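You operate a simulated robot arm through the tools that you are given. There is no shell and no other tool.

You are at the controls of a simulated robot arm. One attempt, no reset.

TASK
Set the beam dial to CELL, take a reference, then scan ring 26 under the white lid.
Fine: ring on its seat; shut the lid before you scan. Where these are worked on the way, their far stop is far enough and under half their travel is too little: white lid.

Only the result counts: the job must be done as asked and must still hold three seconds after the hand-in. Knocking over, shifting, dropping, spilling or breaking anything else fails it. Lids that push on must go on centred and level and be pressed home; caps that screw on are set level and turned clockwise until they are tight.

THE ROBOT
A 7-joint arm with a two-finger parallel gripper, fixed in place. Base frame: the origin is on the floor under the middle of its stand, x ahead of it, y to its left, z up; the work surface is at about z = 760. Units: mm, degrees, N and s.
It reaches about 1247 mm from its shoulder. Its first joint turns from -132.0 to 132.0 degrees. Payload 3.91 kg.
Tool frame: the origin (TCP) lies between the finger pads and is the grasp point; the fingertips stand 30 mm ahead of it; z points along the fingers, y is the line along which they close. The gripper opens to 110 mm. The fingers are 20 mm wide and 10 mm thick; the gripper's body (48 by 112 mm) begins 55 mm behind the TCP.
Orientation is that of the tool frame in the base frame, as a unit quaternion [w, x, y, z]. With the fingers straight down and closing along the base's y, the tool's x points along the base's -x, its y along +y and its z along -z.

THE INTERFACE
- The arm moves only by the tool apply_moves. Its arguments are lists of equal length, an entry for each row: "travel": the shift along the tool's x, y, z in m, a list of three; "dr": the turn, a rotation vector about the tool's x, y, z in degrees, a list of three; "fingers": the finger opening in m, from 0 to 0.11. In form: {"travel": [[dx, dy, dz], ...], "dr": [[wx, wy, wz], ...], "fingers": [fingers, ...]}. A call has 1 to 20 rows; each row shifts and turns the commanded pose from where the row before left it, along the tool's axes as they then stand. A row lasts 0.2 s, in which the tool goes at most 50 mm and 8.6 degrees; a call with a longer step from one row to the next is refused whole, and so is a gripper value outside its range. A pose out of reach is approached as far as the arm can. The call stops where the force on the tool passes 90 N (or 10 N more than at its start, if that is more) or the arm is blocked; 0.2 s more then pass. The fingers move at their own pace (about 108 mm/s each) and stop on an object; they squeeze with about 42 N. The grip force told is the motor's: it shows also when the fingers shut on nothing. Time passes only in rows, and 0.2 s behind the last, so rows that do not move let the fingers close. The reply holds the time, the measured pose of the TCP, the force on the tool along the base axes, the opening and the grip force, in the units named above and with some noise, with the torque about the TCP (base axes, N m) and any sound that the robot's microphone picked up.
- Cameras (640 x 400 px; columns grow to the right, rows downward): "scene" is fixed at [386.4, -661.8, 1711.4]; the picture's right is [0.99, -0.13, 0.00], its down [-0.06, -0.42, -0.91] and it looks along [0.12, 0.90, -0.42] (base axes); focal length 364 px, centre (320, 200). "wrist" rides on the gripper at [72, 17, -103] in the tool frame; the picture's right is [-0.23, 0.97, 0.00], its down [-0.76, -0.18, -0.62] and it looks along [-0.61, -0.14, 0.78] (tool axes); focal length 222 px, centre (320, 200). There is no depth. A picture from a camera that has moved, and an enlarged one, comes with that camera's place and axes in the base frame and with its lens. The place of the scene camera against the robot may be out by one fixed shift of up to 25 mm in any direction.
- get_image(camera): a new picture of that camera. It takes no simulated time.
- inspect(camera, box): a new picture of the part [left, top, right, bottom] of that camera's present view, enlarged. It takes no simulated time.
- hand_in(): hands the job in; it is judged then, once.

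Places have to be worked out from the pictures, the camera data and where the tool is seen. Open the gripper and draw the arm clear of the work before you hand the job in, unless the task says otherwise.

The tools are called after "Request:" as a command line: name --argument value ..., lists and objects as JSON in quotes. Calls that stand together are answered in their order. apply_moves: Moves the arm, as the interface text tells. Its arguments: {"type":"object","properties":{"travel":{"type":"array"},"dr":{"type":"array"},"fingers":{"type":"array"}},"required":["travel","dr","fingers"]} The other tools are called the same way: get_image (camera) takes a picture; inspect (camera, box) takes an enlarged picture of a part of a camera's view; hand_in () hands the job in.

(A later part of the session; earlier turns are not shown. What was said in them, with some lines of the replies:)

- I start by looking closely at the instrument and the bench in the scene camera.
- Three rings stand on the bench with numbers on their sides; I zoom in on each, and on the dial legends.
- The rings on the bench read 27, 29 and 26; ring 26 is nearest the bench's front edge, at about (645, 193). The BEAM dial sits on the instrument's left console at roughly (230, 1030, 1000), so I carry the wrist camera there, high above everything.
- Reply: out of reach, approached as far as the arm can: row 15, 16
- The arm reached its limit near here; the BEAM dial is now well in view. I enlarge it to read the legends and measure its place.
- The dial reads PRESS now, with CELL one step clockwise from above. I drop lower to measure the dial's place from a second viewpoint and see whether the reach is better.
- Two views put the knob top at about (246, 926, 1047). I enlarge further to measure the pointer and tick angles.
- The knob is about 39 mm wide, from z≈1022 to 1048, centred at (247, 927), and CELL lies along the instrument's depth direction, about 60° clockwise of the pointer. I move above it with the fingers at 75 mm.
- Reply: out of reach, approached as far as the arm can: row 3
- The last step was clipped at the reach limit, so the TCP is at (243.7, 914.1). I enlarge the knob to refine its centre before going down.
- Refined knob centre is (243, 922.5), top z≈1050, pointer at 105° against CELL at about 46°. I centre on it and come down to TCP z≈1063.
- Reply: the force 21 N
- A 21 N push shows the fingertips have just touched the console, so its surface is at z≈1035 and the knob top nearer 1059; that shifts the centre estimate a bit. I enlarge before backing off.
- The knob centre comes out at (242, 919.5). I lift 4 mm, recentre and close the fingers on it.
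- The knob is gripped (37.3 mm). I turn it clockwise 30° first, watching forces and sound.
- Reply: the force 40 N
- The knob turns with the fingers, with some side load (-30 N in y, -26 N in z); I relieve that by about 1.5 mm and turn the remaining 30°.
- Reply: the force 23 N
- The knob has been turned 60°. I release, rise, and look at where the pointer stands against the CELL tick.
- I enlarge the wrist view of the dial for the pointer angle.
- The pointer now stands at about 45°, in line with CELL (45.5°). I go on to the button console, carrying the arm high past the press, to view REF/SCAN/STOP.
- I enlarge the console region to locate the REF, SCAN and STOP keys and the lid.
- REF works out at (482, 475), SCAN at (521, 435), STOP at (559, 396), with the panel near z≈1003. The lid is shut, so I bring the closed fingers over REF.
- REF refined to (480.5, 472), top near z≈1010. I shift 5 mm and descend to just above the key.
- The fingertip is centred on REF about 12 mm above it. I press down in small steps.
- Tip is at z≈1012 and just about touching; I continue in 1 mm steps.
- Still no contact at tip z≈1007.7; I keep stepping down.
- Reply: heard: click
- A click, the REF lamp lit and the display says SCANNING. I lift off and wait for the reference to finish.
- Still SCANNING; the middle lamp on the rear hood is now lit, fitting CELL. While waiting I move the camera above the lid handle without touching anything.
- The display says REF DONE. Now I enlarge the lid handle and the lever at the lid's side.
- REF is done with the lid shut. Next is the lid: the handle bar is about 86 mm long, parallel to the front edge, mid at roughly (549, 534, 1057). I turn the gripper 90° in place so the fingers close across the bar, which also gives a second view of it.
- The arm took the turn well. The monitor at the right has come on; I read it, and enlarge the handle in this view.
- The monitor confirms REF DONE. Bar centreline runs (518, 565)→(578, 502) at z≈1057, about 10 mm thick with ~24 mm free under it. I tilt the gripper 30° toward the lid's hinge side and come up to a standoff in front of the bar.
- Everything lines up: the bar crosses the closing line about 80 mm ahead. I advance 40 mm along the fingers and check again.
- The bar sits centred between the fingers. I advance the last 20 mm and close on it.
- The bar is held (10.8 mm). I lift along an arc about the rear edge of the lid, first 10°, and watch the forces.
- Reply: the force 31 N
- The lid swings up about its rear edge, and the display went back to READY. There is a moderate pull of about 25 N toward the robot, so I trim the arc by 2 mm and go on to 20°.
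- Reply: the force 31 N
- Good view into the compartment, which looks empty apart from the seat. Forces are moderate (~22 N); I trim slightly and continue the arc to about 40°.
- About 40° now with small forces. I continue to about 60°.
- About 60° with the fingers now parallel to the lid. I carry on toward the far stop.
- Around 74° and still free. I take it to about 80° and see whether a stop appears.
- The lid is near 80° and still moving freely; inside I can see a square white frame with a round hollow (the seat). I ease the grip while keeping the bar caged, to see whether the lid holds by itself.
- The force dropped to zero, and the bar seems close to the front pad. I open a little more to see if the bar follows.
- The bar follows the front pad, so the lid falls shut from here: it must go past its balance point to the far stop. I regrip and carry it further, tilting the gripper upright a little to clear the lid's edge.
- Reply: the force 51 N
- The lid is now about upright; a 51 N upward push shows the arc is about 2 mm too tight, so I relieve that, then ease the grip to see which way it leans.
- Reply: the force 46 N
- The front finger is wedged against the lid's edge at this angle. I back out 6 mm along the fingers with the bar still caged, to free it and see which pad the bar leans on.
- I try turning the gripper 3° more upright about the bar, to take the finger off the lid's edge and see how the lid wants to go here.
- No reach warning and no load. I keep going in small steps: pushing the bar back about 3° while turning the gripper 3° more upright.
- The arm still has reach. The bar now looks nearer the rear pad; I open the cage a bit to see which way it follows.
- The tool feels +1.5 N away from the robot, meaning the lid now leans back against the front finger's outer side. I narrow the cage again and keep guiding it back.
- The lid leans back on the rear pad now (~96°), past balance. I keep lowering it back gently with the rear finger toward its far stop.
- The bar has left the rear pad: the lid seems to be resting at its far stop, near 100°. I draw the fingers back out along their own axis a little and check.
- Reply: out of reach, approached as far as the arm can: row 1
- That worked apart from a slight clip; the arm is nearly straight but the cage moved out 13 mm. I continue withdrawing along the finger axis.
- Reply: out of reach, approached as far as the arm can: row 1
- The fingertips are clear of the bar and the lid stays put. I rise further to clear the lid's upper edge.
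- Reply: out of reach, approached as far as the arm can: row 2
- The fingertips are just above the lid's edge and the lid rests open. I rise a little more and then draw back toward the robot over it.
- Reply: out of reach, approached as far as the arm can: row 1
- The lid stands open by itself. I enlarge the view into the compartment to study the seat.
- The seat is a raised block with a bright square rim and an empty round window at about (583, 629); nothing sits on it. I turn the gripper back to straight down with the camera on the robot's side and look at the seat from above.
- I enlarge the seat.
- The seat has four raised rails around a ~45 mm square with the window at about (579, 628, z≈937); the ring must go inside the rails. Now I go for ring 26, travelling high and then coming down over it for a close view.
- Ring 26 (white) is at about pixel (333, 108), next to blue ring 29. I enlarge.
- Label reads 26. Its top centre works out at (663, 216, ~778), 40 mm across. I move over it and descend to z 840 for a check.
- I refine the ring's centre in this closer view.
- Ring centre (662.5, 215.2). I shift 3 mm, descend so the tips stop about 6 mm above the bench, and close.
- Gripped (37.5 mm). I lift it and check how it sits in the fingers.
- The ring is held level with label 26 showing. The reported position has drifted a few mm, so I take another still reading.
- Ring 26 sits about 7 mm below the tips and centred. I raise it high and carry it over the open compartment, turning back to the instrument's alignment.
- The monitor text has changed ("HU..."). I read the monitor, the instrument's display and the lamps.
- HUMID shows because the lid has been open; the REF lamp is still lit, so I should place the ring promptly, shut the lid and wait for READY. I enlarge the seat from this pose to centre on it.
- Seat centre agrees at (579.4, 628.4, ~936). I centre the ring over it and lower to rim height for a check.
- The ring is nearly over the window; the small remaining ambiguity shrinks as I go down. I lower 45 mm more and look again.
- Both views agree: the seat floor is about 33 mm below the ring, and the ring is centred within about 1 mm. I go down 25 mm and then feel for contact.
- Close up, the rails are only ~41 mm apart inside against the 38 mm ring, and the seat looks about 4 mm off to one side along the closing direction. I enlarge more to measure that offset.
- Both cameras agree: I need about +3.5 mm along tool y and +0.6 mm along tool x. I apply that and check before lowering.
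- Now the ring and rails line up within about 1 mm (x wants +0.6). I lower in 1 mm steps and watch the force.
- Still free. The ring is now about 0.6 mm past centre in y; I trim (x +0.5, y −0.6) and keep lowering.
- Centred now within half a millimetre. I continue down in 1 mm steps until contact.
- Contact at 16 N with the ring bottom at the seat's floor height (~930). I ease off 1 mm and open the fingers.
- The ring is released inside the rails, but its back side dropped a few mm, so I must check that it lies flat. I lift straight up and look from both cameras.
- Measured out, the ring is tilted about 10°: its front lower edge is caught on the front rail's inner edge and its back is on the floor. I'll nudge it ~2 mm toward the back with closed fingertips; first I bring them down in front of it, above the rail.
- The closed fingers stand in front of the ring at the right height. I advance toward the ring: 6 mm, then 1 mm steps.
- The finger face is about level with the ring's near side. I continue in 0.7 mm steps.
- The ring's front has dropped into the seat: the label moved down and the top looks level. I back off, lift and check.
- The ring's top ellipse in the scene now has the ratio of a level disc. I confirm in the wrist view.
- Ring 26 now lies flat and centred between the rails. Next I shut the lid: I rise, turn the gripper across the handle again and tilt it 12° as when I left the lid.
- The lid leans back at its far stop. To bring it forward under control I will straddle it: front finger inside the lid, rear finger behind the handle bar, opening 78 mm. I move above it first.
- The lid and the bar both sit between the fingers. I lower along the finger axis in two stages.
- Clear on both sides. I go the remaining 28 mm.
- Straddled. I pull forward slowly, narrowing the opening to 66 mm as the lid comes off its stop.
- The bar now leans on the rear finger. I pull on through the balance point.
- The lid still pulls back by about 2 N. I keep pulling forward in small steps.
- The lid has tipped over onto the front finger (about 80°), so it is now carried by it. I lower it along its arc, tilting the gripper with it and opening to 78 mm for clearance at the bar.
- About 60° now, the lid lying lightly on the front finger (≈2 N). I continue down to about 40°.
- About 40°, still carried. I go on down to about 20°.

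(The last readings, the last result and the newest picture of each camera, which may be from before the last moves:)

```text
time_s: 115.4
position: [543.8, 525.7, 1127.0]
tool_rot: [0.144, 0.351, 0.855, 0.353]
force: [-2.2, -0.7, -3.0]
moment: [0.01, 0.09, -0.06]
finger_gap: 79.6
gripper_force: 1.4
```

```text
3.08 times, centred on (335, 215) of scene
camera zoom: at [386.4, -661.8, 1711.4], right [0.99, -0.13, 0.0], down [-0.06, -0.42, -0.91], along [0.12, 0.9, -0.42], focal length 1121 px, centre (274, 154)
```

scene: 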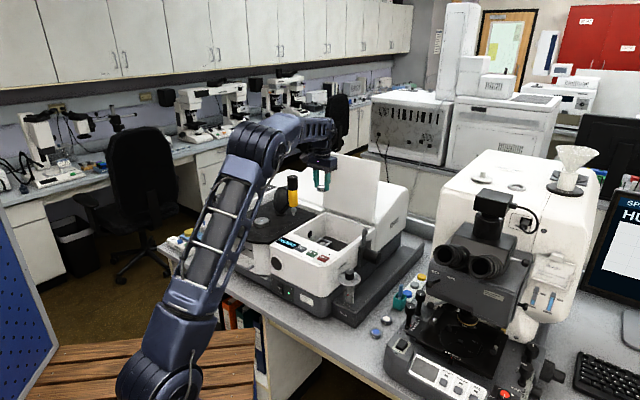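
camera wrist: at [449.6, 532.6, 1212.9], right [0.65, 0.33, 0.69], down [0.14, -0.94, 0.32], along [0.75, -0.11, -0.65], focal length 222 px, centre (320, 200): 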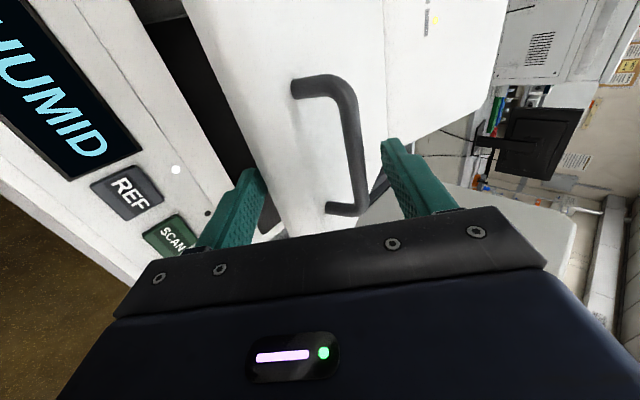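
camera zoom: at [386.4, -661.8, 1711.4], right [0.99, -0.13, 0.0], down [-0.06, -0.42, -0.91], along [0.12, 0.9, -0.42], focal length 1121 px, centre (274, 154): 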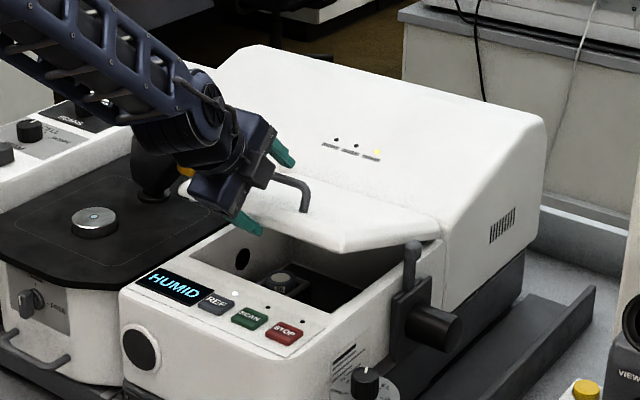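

About 20°; REF lamp still lit. I lower to about 12° and check the finger overlap under the edge.

Request:
apply_moves --travel '[[0, -0.0071, 0.0036], [0, -0.0071, 0.0036], [0, -0.0071, 0.0036], [0, -0.0071, 0.0036], [0, 0, 0]]' --dr '[[0, 0, 0], [0, 0, 0], [0, 0, 0], [0, 0, 0], [0, 0, 0]]' --fingers '[0.078, 0.078, 0.078, 0.078, 0.078]'

Request:
get_image --camera "wrist"

Request:
inspect --camera "scene" --box '[280, 190, 370, 270]'

```text
time_s: 116.6
position: [534.3, 519.3, 1096.6]
tool_rot: [0.145, 0.351, 0.855, 0.354]
force: [-1.7, 0.0, -2.7]
moment: [0.02, 0.07, -0.01]
finger_gap: 79.3
gripper_force: 1.2
```

```text
taken
camera wrist: at [441.4, 525.8, 1181.9], right [0.65, 0.33, 0.69], down [0.14, -0.94, 0.32], along [0.75, -0.1, -0.65], focal length 222 px, centre (320, 200)
```

wrist: 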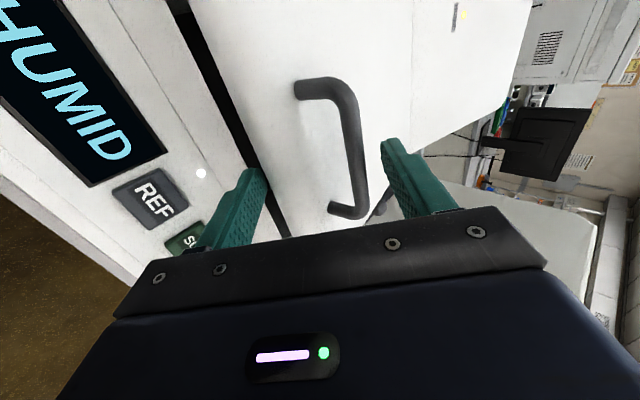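

```text
5.00 times, centred on (325, 230) of scene
camera zoom: at [386.4, -661.8, 1711.4], right [0.99, -0.13, 0.0], down [-0.06, -0.42, -0.91], along [0.12, 0.9, -0.42], focal length 1822 px, centre (295, 50)
```

zoom: 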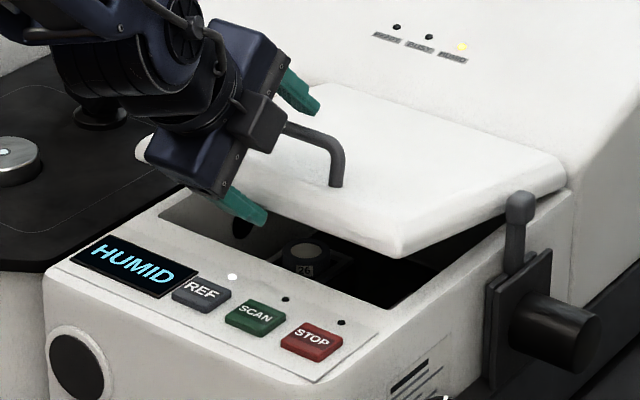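

The fingertip carries the lid's front edge cleanly. I lower to about 6°.

Request:
apply_moves --travel '[[0, -0.0046, 0.0037], [0, -0.0046, 0.0037], [0, -0.0046, 0.0037], [0, -0.0046, 0.0037], [0, 0, 0]]' --dr '[[0, 0, 0], [0, 0, 0], [0, 0, 0], [0, 0, 0], [0, 0, 0]]' --fingers '[0.078, 0.078, 0.078, 0.078, 0.078]'

Request:
get_image --camera "wrist"

Request:
inspect --camera "scene" --box '[280, 200, 360, 260]'

```text
time_s: 117.8
position: [533.7, 517.8, 1074.2]
tool_rot: [0.145, 0.351, 0.855, 0.353]
force: [-0.8, -1.1, -3.5]
moment: [-0.05, 0.02, -0.07]
finger_gap: 79.3
gripper_force: 0.9
```

```text
taken
camera wrist: at [439.9, 524.4, 1159.3], right [0.65, 0.33, 0.69], down [0.14, -0.94, 0.32], along [0.75, -0.11, -0.65], focal length 222 px, centre (320, 200)
```

wrist: 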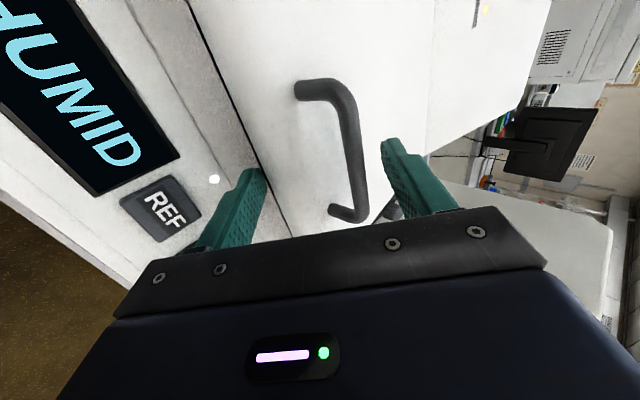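

```text
6.67 times, centred on (320, 230) of scene
camera zoom: at [386.4, -661.8, 1711.4], right [0.99, -0.13, 0.0], down [-0.06, -0.42, -0.91], along [0.12, 0.9, -0.42], focal length 2430 px, centre (320, 0)
```

zoom: 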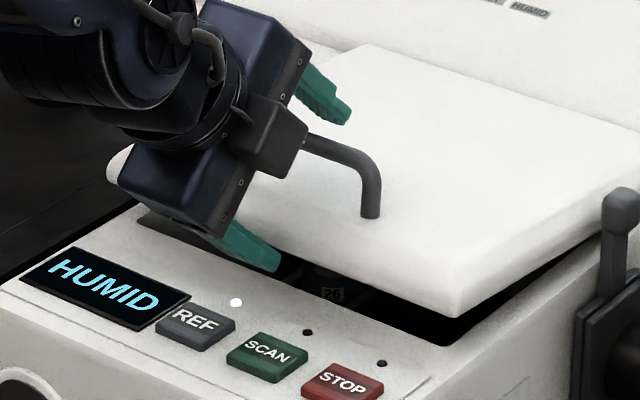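

About 6° left. I lower a further 8 mm, just short of the console.

Request:
apply_moves --travel '[[0, -0.0033, 0.0023], [0, -0.0034, 0.0023], [0, 0, 0]]' --dr '[[0, 0, 0], [0, 0, 0], [0, 0, 0]]' --fingers '[0.078, 0.078, 0.078]'

Request:
inspect --camera "wrist" --box '[180, 100, 420, 250]'

Request:
inspect --camera "scene" --box '[290, 210, 350, 255]'

```text
time_s: 118.6
position: [531.4, 517.0, 1065.5]
tool_rot: [0.145, 0.35, 0.855, 0.354]
force: [-0.7, -0.7, -2.4]
moment: [-0.01, 0.04, -0.01]
finger_gap: 79.3
gripper_force: 0.9
```

```text
2.67 times, centred on (300, 175) of wrist
camera zoom: at [438.7, 523.3, 1152.0], right [0.65, 0.33, 0.69], down [0.14, -0.94, 0.32], along [0.75, -0.1, -0.65], focal length 592 px, centre (373, 267)
```

zoom: 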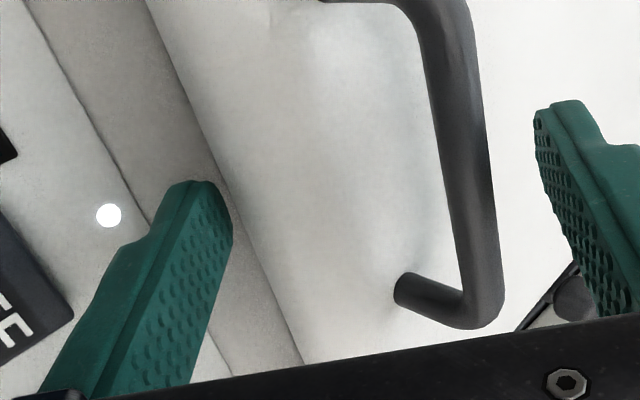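

```text
8.89 times, centred on (320, 232) of scene
camera zoom: at [386.4, -661.8, 1711.4], right [0.99, -0.13, 0.0], down [-0.06, -0.42, -0.91], along [0.12, 0.9, -0.42], focal length 3240 px, centre (320, -89)
```

zoom: 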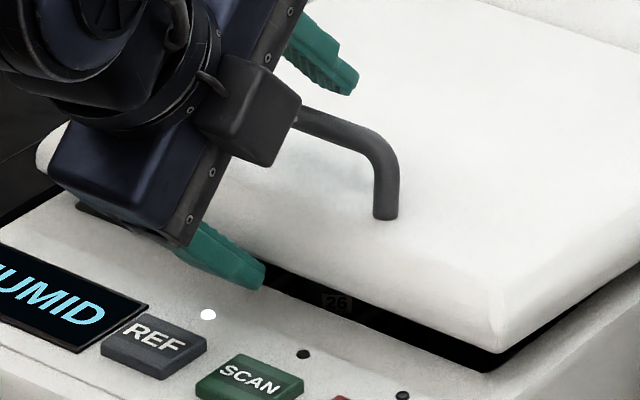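

The gap is down to about 15 mm. I lower 3.5 mm more and then slip the finger out along its axis so the edge settles.

Request:
apply_moves --travel '[[0, -0.0025, 0.0025], [0, 0, 0], [0, 0, -0.008], [0, 0, -0.02], [0, 0, -0.03], [0, 0, 0]]' --dr '[[0, 0, 0], [0, 0, 0], [0, 0, 0], [0, 0, 0], [0, 0, 0], [0, 0, 0]]' --fingers '[0.078, 0.078, 0.078, 0.078, 0.078, 0.078]'

Request:
get_image --camera "wrist"

Request:
inspect --camera "scene" --box '[270, 180, 400, 280]'

```text
time_s: 120.0
position: [502.5, 487.1, 1101.9]
tool_rot: [0.145, 0.351, 0.855, 0.353]
force: [0.7, 0.5, -0.4]
moment: [0.0, 0.0, -0.02]
finger_gap: 78.0
gripper_force: 0.1
```

```text
taken
camera wrist: at [409.4, 494.1, 1187.6], right [0.65, 0.33, 0.69], down [0.14, -0.94, 0.32], along [0.75, -0.1, -0.65], focal length 222 px, centre (320, 200)
```

wrist: 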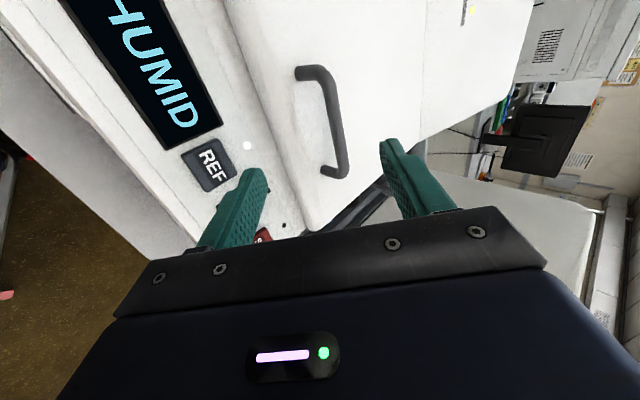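

```text
4.00 times, centred on (335, 230) of scene
camera zoom: at [386.4, -661.8, 1711.4], right [0.99, -0.13, 0.0], down [-0.06, -0.42, -0.91], along [0.12, 0.9, -0.42], focal length 1458 px, centre (260, 80)
```

zoom: 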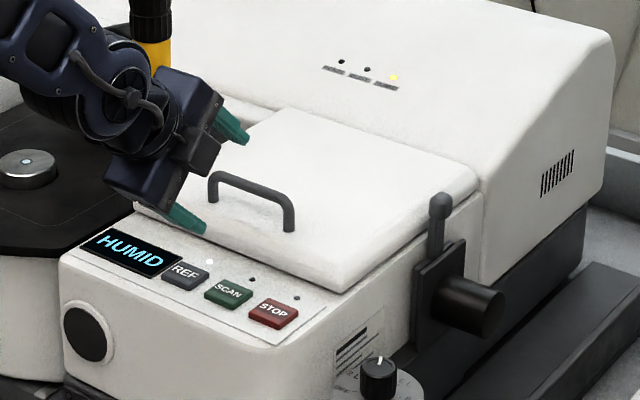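

The lid is shut, with the REF lamp still lit and HUMID showing. I back away, bring the gripper upright and turn it for the buttons while the purge works.

Request:
apply_moves --travel '[[0, 0, -0.04], [0, 0, 0], [0, 0, 0], [0, 0, 0], [0, 0, 0], [0, 0, 0], [0, 0, 0], [0, 0, 0], [0, 0, 0], [0, 0, 0], [0, 0, 0], [0, 0, 0], [0, 0, 0], [0, 0, 0], [0, 0, 0], [0, 0, 0], [0, 0, 0], [0, 0, 0], [0, 0, 0]]' --dr '[[0, 0, 0], [7.5, 0, 0], [7.5, 0, 0], [7.5, 0, 0], [7.5, 0, 0], [7.5, 0, 0], [7.5, 0, 0], [0, 0, -8.2], [0, 0, -8.2], [0, 0, -8.2], [0, 0, -8.2], [0, 0, -8.2], [0, 0, -8.2], [0, 0, -8.2], [0, 0, -8.2], [0, 0, -8.2], [0, 0, -8.2], [0, 0, -8.1], [0, 0, 0]]' --fingers '[0.078, 0.05, 0.02, 0, 0, 0, 0, 0, 0, 0, 0, 0, 0, 0, 0, 0, 0, 0, 0]'

Request:
get_image --camera "wrist"

Request:
inspect --camera "scene" --box '[270, 180, 400, 280]'

```text
time_s: 124.0
position: [482.5, 467.3, 1130.3]
tool_rot: [-0.001, -0.388, 0.922, 0.0]
force: [0.4, 0.1, 0.3]
moment: [0.02, -0.01, 0.01]
finger_gap: 0.0
gripper_force: 37.2
```

```text
taken
camera wrist: at [421.5, 426.2, 1235.0], right [-0.54, 0.84, 0.0], down [0.66, 0.42, 0.62], along [0.53, 0.33, -0.78], focal length 222 px, centre (320, 200)
```

wrist: 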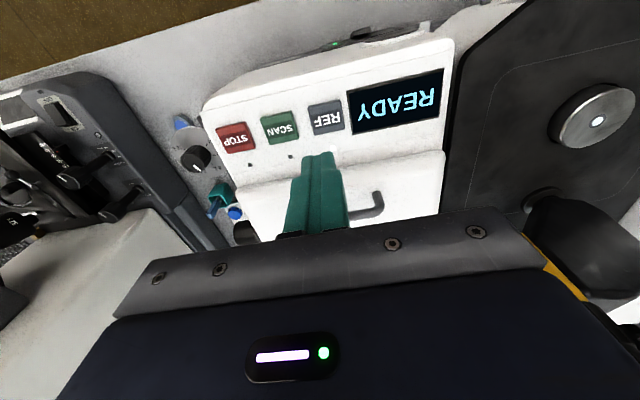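

```text
4.00 times, centred on (335, 230) of scene
camera zoom: at [386.4, -661.8, 1711.4], right [0.99, -0.13, 0.0], down [-0.06, -0.42, -0.91], along [0.12, 0.9, -0.42], focal length 1458 px, centre (260, 80)
```

zoom: 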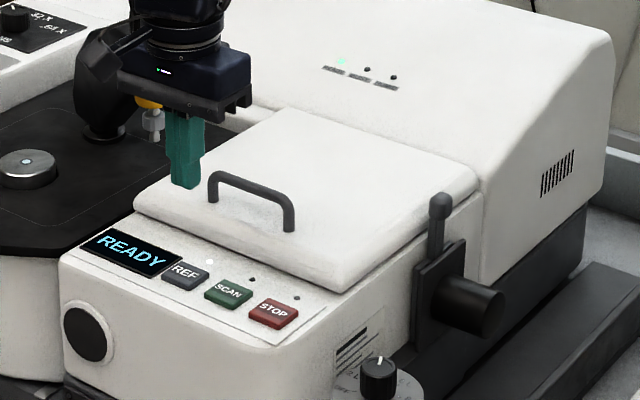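

The purge has worked: READY, REF lamp lit, lid shut. I check the dial once more and locate the SCAN key precisely.

Request:
inspect --camera "wrist" --box '[205, 70, 365, 190]'

Request:
inspect --camera "scene" --box '[228, 175, 278, 206]'

```text
3.33 times, centred on (285, 130) of wrist
camera zoom: at [421.5, 426.2, 1235.0], right [-0.54, 0.84, 0.0], down [0.66, 0.42, 0.62], along [0.53, 0.33, -0.78], focal length 740 px, centre (437, 433)
```

zoom: 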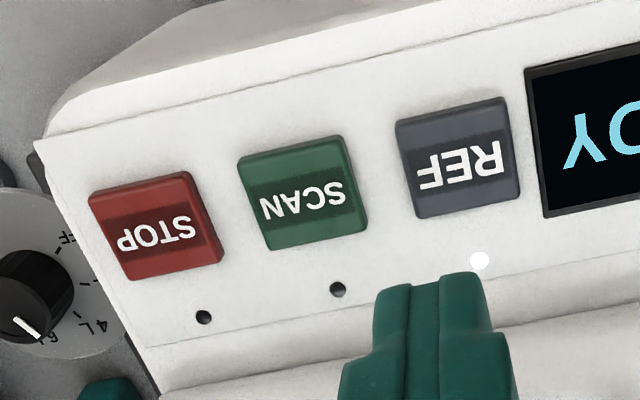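

```text
12.80 times, centred on (253, 190) of scene
camera zoom: at [386.4, -661.8, 1711.4], right [0.99, -0.13, 0.0], down [-0.06, -0.42, -0.91], along [0.12, 0.9, -0.42], focal length 4665 px, centre (1178, 322)
```

zoom: 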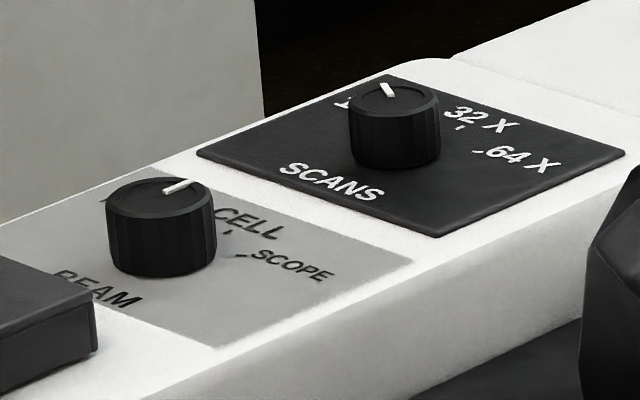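

The dial is still on CELL. SCAN is at about (515, 436); I move over it and come down to just above.

Request:
apply_moves --travel '[[0, -0.0224, 0], [0, -0.0224, 0], [0, 0, 0.025], [0, 0, 0.025], [0, 0, 0.02], [0, 0, 0.01], [0, 0, 0]]' --dr '[[0, 0, 0], [0, 0, 0], [0, 0, 0], [0, 0, 0], [0, 0, 0], [0, 0, 0], [0, 0, 0]]' --fingers '[0, 0, 0, 0, 0, 0, 0]'

Request:
get_image --camera "wrist"

Request:
inspect --camera "scene" --box '[280, 205, 360, 265]'

```text
time_s: 125.6
position: [515.7, 436.0, 1049.9]
tool_rot: [-0.001, -0.386, 0.922, -0.001]
force: [-0.5, 0.5, 0.6]
moment: [0.03, 0.0, 0.03]
finger_gap: 0.0
gripper_force: 37.5
```

```text
taken
camera wrist: at [453.6, 394.8, 1155.3], right [-0.54, 0.84, 0.0], down [0.66, 0.42, 0.62], along [0.53, 0.33, -0.78], focal length 222 px, centre (320, 200)
```

wrist: 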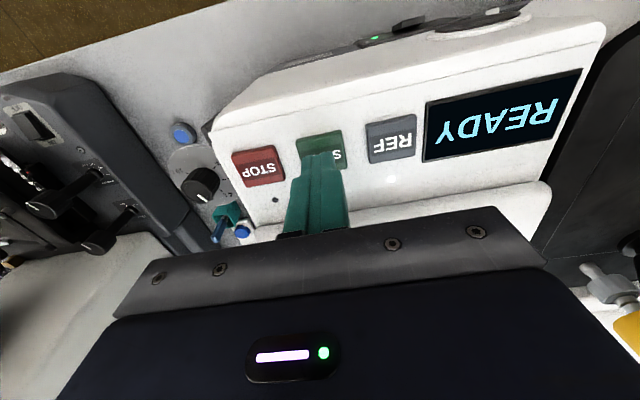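

```text
6.67 times, centred on (320, 235) of scene
camera zoom: at [386.4, -661.8, 1711.4], right [0.99, -0.13, 0.0], down [-0.06, -0.42, -0.91], along [0.12, 0.9, -0.42], focal length 2430 px, centre (320, -33)
```

zoom: 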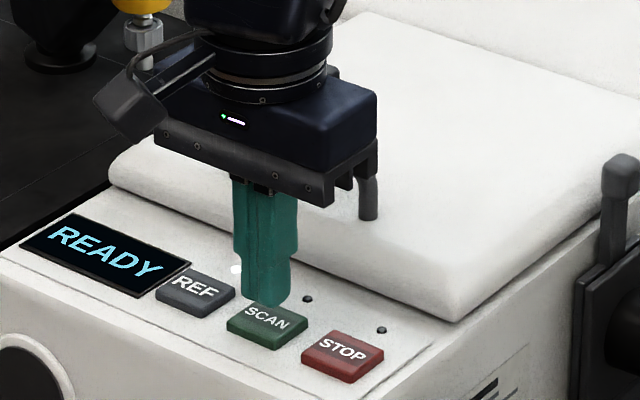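

The tip is centred on SCAN. I press down in small steps.

Request:
apply_moves --travel '[[0, 0, 0.004], [0, 0, 0.004], [0, 0, 0.003], [0, 0, 0.001], [0, 0, 0.001], [0, 0, 0.001], [0, 0, 0.001], [0, 0, 0.001], [0, 0, 0.001]]' --dr '[[0, 0, 0], [0, 0, 0], [0, 0, 0], [0, 0, 0], [0, 0, 0], [0, 0, 0], [0, 0, 0], [0, 0, 0], [0, 0, 0]]' --fingers '[0, 0, 0, 0, 0, 0, 0, 0, 0]'

Request:
inspect --camera "scene" --box '[280, 205, 360, 265]'

```text
time_s: 127.6
position: [514.0, 435.2, 1033.4]
tool_rot: [-0.001, -0.386, 0.922, 0.0]
force: [-1.7, -1.3, 3.7]
moment: [-0.04, 0.02, -0.01]
finger_gap: 0.0
gripper_force: 37.5
heard: click, click
```

```text
6.67 times, centred on (320, 235) of scene
camera zoom: at [386.4, -661.8, 1711.4], right [0.99, -0.13, 0.0], down [-0.06, -0.42, -0.91], along [0.12, 0.9, -0.42], focal length 2430 px, centre (320, -33)
```

zoom: 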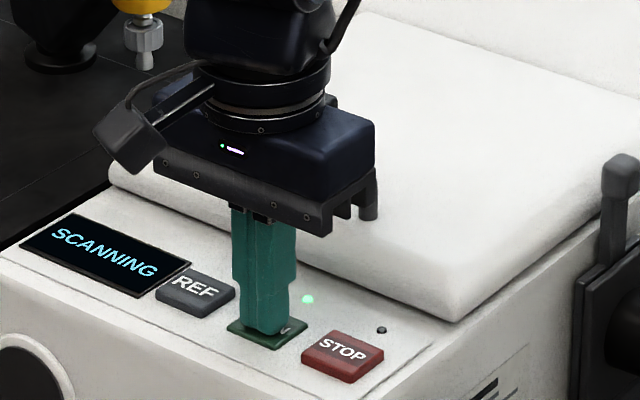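

SCANNING, with the SCAN lamp lit. I lift off and wait for it to finish.

Request:
apply_moves --travel '[[0, 0, -0.01], [0, 0, -0.03], [0, 0, -0.04], [0, 0, -0.04], [0, 0, 0], [0, 0, 0], [0, 0, 0], [0, 0, 0], [0, 0, 0], [0, 0, 0], [0, 0, 0], [0, 0, 0], [0, 0, 0], [0, 0, 0], [0, 0, 0], [0, 0, 0], [0, 0, 0], [0, 0, 0], [0, 0, 0], [0, 0, 0]]' --dr '[[0, 0, 0], [0, 0, 0], [0, 0, 0], [0, 0, 0], [0, 0, 0], [0, 0, 0], [0, 0, 0], [0, 0, 0], [0, 0, 0], [0, 0, 0], [0, 0, 0], [0, 0, 0], [0, 0, 0], [0, 0, 0], [0, 0, 0], [0, 0, 0], [0, 0, 0], [0, 0, 0], [0, 0, 0], [0, 0, 0]]' --fingers '[0, 0, 0, 0, 0, 0, 0, 0, 0, 0, 0, 0, 0, 0, 0, 0, 0, 0, 0, 0]'

Request:
inspect --camera "scene" --box '[270, 180, 400, 280]'

Request:
inspect --camera "scene" --box '[570, 180, 640, 300]'

```text
time_s: 131.8
position: [515.3, 435.0, 1154.5]
tool_rot: [-0.001, -0.387, 0.922, -0.001]
force: [0.9, -0.2, 0.1]
moment: [0.01, -0.01, -0.04]
finger_gap: 0.0
gripper_force: 37.6
```

```text
4.00 times, centred on (335, 230) of scene
camera zoom: at [386.4, -661.8, 1711.4], right [0.99, -0.13, 0.0], down [-0.06, -0.42, -0.91], along [0.12, 0.9, -0.42], focal length 1458 px, centre (260, 80)
```

zoom: 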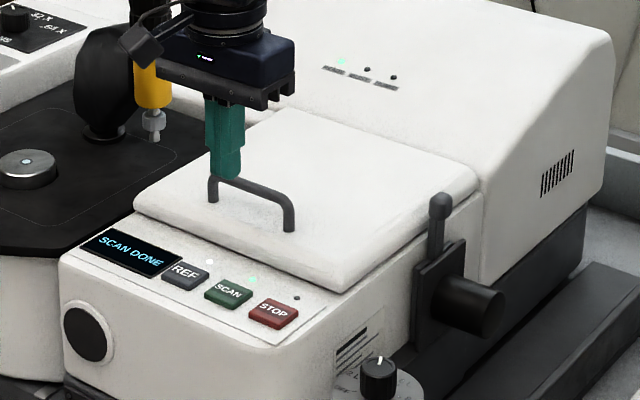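

```text
3.33 times, centred on (605, 240) of scene
camera zoom: at [386.4, -661.8, 1711.4], right [0.99, -0.13, 0.0], down [-0.06, -0.42, -0.91], along [0.12, 0.9, -0.42], focal length 1215 px, centre (-630, 67)
```

zoom: 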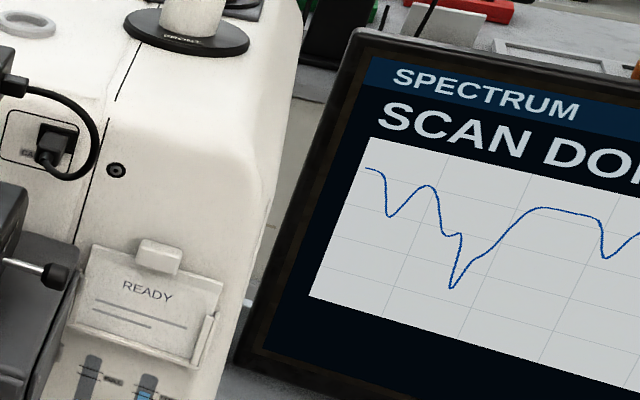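

SCAN DONE, with a spectrum on the monitor. I open the gripper and draw the arm up and clear of the work.

Request:
apply_moves --travel '[[0, 0, -0.04], [0, 0, -0.04], [0.02, 0, -0.04], [0.03, 0, -0.035], [0.035, 0, -0.03], [0.035, 0, -0.03], [0.03, 0, -0.02], [0, 0, 0]]' --dr '[[0, 0, 0], [0, 0, 0], [0, 0, 0], [0, 0, 0], [0, 0, 0], [0, 0, 0], [0, 0, 0], [0, 0, 0]]' --fingers '[0.03, 0.06, 0.08, 0.08, 0.08, 0.08, 0.08, 0.08]'

Request:
get_image --camera "scene"

Request:
inspect --camera "scene" --box '[200, 160, 430, 360]'

Request:
get_image --camera "wrist"

```text
time_s: 133.6
position: [409.6, 329.4, 1389.5]
tool_rot: [-0.001, -0.387, 0.922, 0.0]
force: [-0.3, 0.8, -0.5]
moment: [-0.02, 0.01, -0.02]
finger_gap: 79.9
gripper_force: 0.1
```

```text
taken
```

scene: 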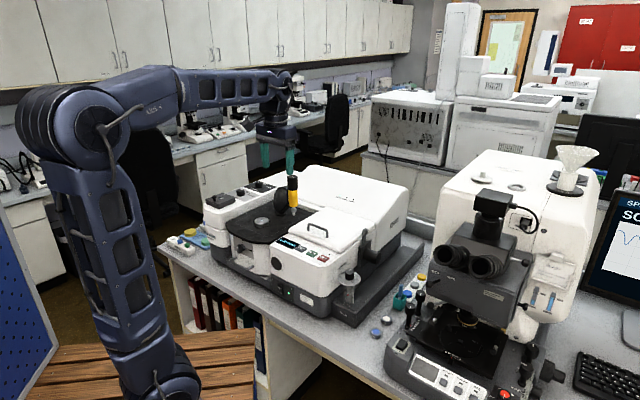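

```text
2.00 times, centred on (315, 260) of scene
camera zoom: at [386.4, -661.8, 1711.4], right [0.99, -0.13, 0.0], down [-0.06, -0.42, -0.91], along [0.12, 0.9, -0.42], focal length 729 px, centre (330, 80)
```

zoom: 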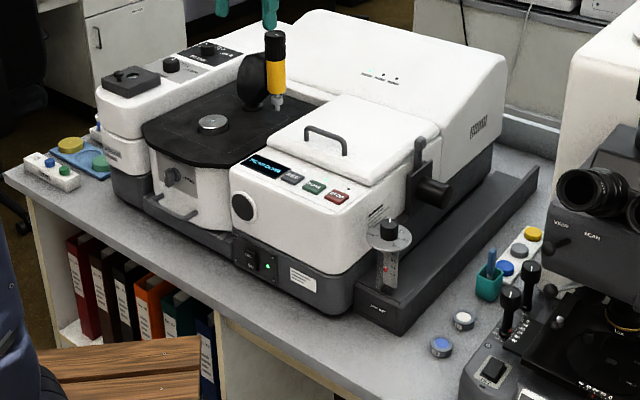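

```text
taken
camera wrist: at [347.8, 288.2, 1493.7], right [-0.54, 0.84, 0.0], down [0.66, 0.42, 0.62], along [0.53, 0.33, -0.78], focal length 222 px, centre (320, 200)
```

wrist: 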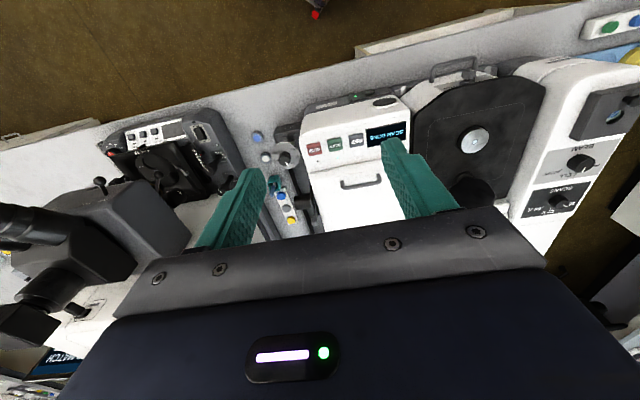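

All is in order and the arm is clear. The monitor seems to show a word ("…MATCH") in the wrist view; I read it before handing in.

Request:
inspect --camera "wrist" --box '[0, 330, 120, 400]'

Request:
inspect --camera "scene" --box '[570, 180, 640, 310]'

```text
5.33 times, centred on (60, 365) of wrist
camera zoom: at [347.8, 288.2, 1493.7], right [-0.54, 0.84, 0.0], down [0.66, 0.42, 0.62], along [0.53, 0.33, -0.78], focal length 1185 px, centre (1707, -680)
```

zoom: 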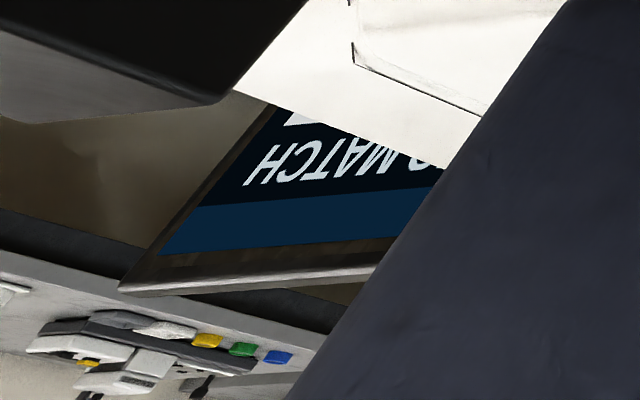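

```text
3.08 times, centred on (605, 245) of scene
camera zoom: at [386.4, -661.8, 1711.4], right [0.99, -0.13, 0.0], down [-0.06, -0.42, -0.91], along [0.12, 0.9, -0.42], focal length 1121 px, centre (-557, 62)
```

zoom: 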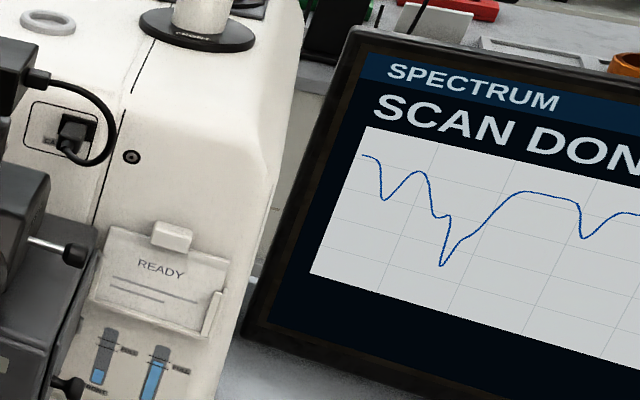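

The word "MATCH" is only partly visible, so I move the wrist camera (well clear of everything) to read the monitor in full.

Request:
apply_moves --travel '[[0.0184, -0.0415, -0.001], [0.0184, -0.0415, -0.001], [0.0184, -0.0415, -0.001], [0.0184, -0.0415, -0.001], [0.0184, -0.0415, -0.001], [0.0184, -0.0415, -0.001], [0.0184, -0.0415, -0.001], [0.0184, -0.0415, -0.001], [0.0184, -0.0415, -0.001], [0, 0, 0], [0, 0, 0], [0, 0, 0], [0, 0, 0], [0, 0, 0], [0, 0, 0], [0, 0, 0], [0, 0, 0], [0, 0, 0]]' --dr '[[0, 0, 0], [0, 0, 0], [0, 0, 0], [0, 0, 0], [0, 0, 0], [0, 0, 0], [0, 0, 0], [0, 0, 0], [0, 0, 0], [0, 0, 5], [0, 0, 5], [0, -7.5, 0], [0, -7.5, 0], [0, -7.5, 0], [0, -7.5, 0], [0, -7.5, 0], [0, -7.5, 0], [0, 0, 0]]' --fingers '[0.08, 0.08, 0.08, 0.08, 0.08, 0.08, 0.08, 0.08, 0.08, 0.08, 0.08, 0.08, 0.08, 0.08, 0.08, 0.08, 0.08, 0.08]'

Request:
get_image --camera "wrist"

Request:
get_image --camera "scene"

```text
time_s: 137.4
position: [560.0, -48.8, 1399.9]
tool_rot: [0.365, -0.281, 0.88, 0.116]
force: [0.2, 0.8, 0.0]
moment: [-0.02, 0.02, -0.01]
finger_gap: 80.1
gripper_force: 0.1
```

```text
taken
camera wrist: at [451.0, -109.4, 1421.5], right [-0.43, 0.89, 0.16], down [0.18, -0.09, 0.98], along [0.88, 0.45, -0.12], focal length 222 px, centre (320, 200)
```

wrist: 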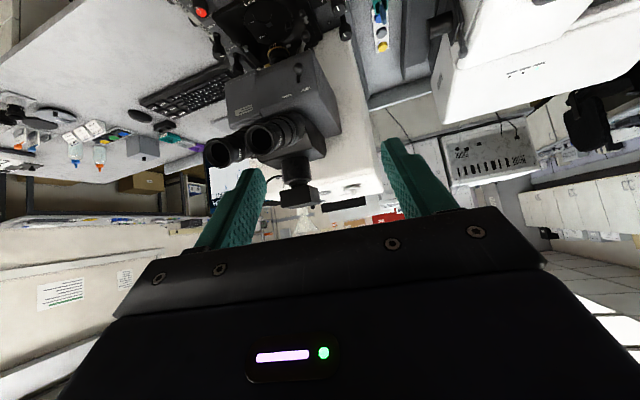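

```text
taken
```

scene: 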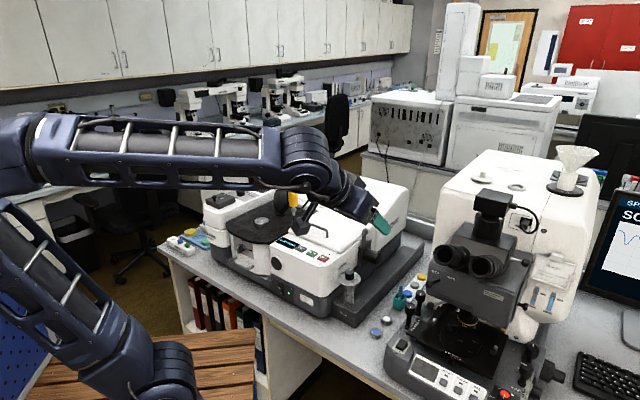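

The monitor is hidden behind the left finger from here; I turn the view about 14° right and tilt up more.

Request:
apply_moves --travel '[[0, 0, 0], [0, 0, 0], [0, 0, 0], [0, 0, 0], [0, 0, 0], [0, 0, 0]]' --dr '[[5, 0, 5], [5, 0, 5], [0, -7.3, 0], [0, -7.3, 0], [0, -7.3, 0], [0, 0, 0]]' --fingers '[0.08, 0.08, 0.08, 0.08, 0.08, 0.08]'

Request:
get_image --camera "wrist"

```text
time_s: 138.8
position: [561.1, -51.1, 1397.7]
tool_rot: [0.542, -0.153, 0.82, 0.101]
force: [0.0, -0.5, 0.1]
moment: [0.02, 0.04, 0.05]
finger_gap: 80.1
gripper_force: 0.0
```

```text
taken
camera wrist: at [440.2, -81.5, 1373.4], right [-0.27, 0.94, 0.21], down [-0.19, -0.26, 0.95], along [0.94, 0.22, 0.25], focal length 222 px, centre (320, 200)
```

wrist: 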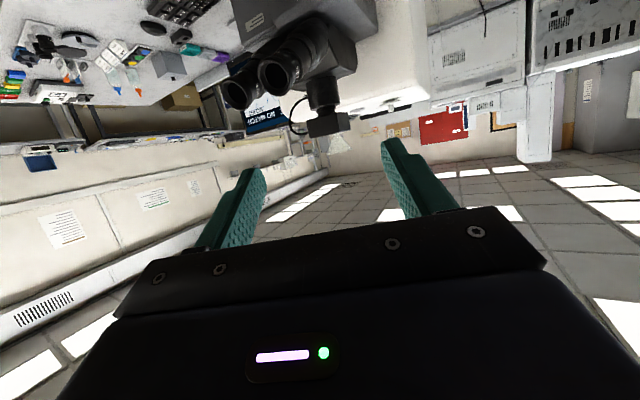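

The monitor now shows beside the eyepieces; I enlarge it.

Request:
inspect --camera "wrist" --box '[225, 70, 305, 140]'

```text
5.71 times, centred on (265, 105) of wrist
camera zoom: at [440.2, -81.5, 1373.4], right [-0.27, 0.94, 0.21], down [-0.19, -0.26, 0.95], along [0.94, 0.22, 0.25], focal length 1269 px, centre (634, 743)
```

zoom: 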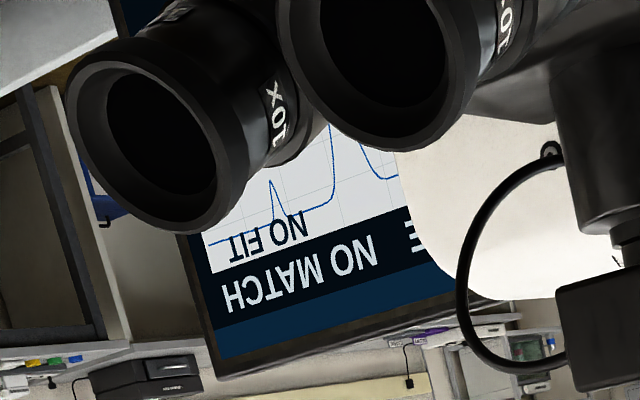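

The monitor reads "SCAN DONE – NO MATCH / NO FIT": the library found no hit for this sample, but a real spectrum was recorded. The dial is on CELL, the reference was taken with the cell empty, and ring 26 sits flat on its seat under the shut lid. REF and SCAN lamps are both lit, the gripper is open and the arm is clear, so I hand the job in.

Request:
hand_in

```text
The job is handed in.
```

I handed the job in: ring 26 was scanned under the shut white lid, with the beam dial on CELL. I was not shown how it was judged.

- **Beam dial:** turned from PRESS to CELL. The pointer stands within a degree or so of the CELL direction.
- **Reference:** taken with the lid shut and the cell empty. The display showed REF DONE.
- **Ring 26:** on its seat and lying flat. It first caught on the front rail and tilted, so I nudged it back about 2 mm until it dropped level.
- **Lid:** opened to its far stop, then lowered under control. It fell on its own for about the last centimetre. The display read HUMID while the lid was open and returned to READY after it was shut.
- **Scan:** run only after READY came back. The display showed SCAN DONE, and both the REF and SCAN lamps stayed lit.

The monitor shows a spectrum for ring 26 but also reads "NO MATCH" and "NO FIT". I took that to mean the instrument's library has no entry for this sample, and I did not rescan.

The gripper is open and the arm is clear of the bench. I saw nothing else on it moved.
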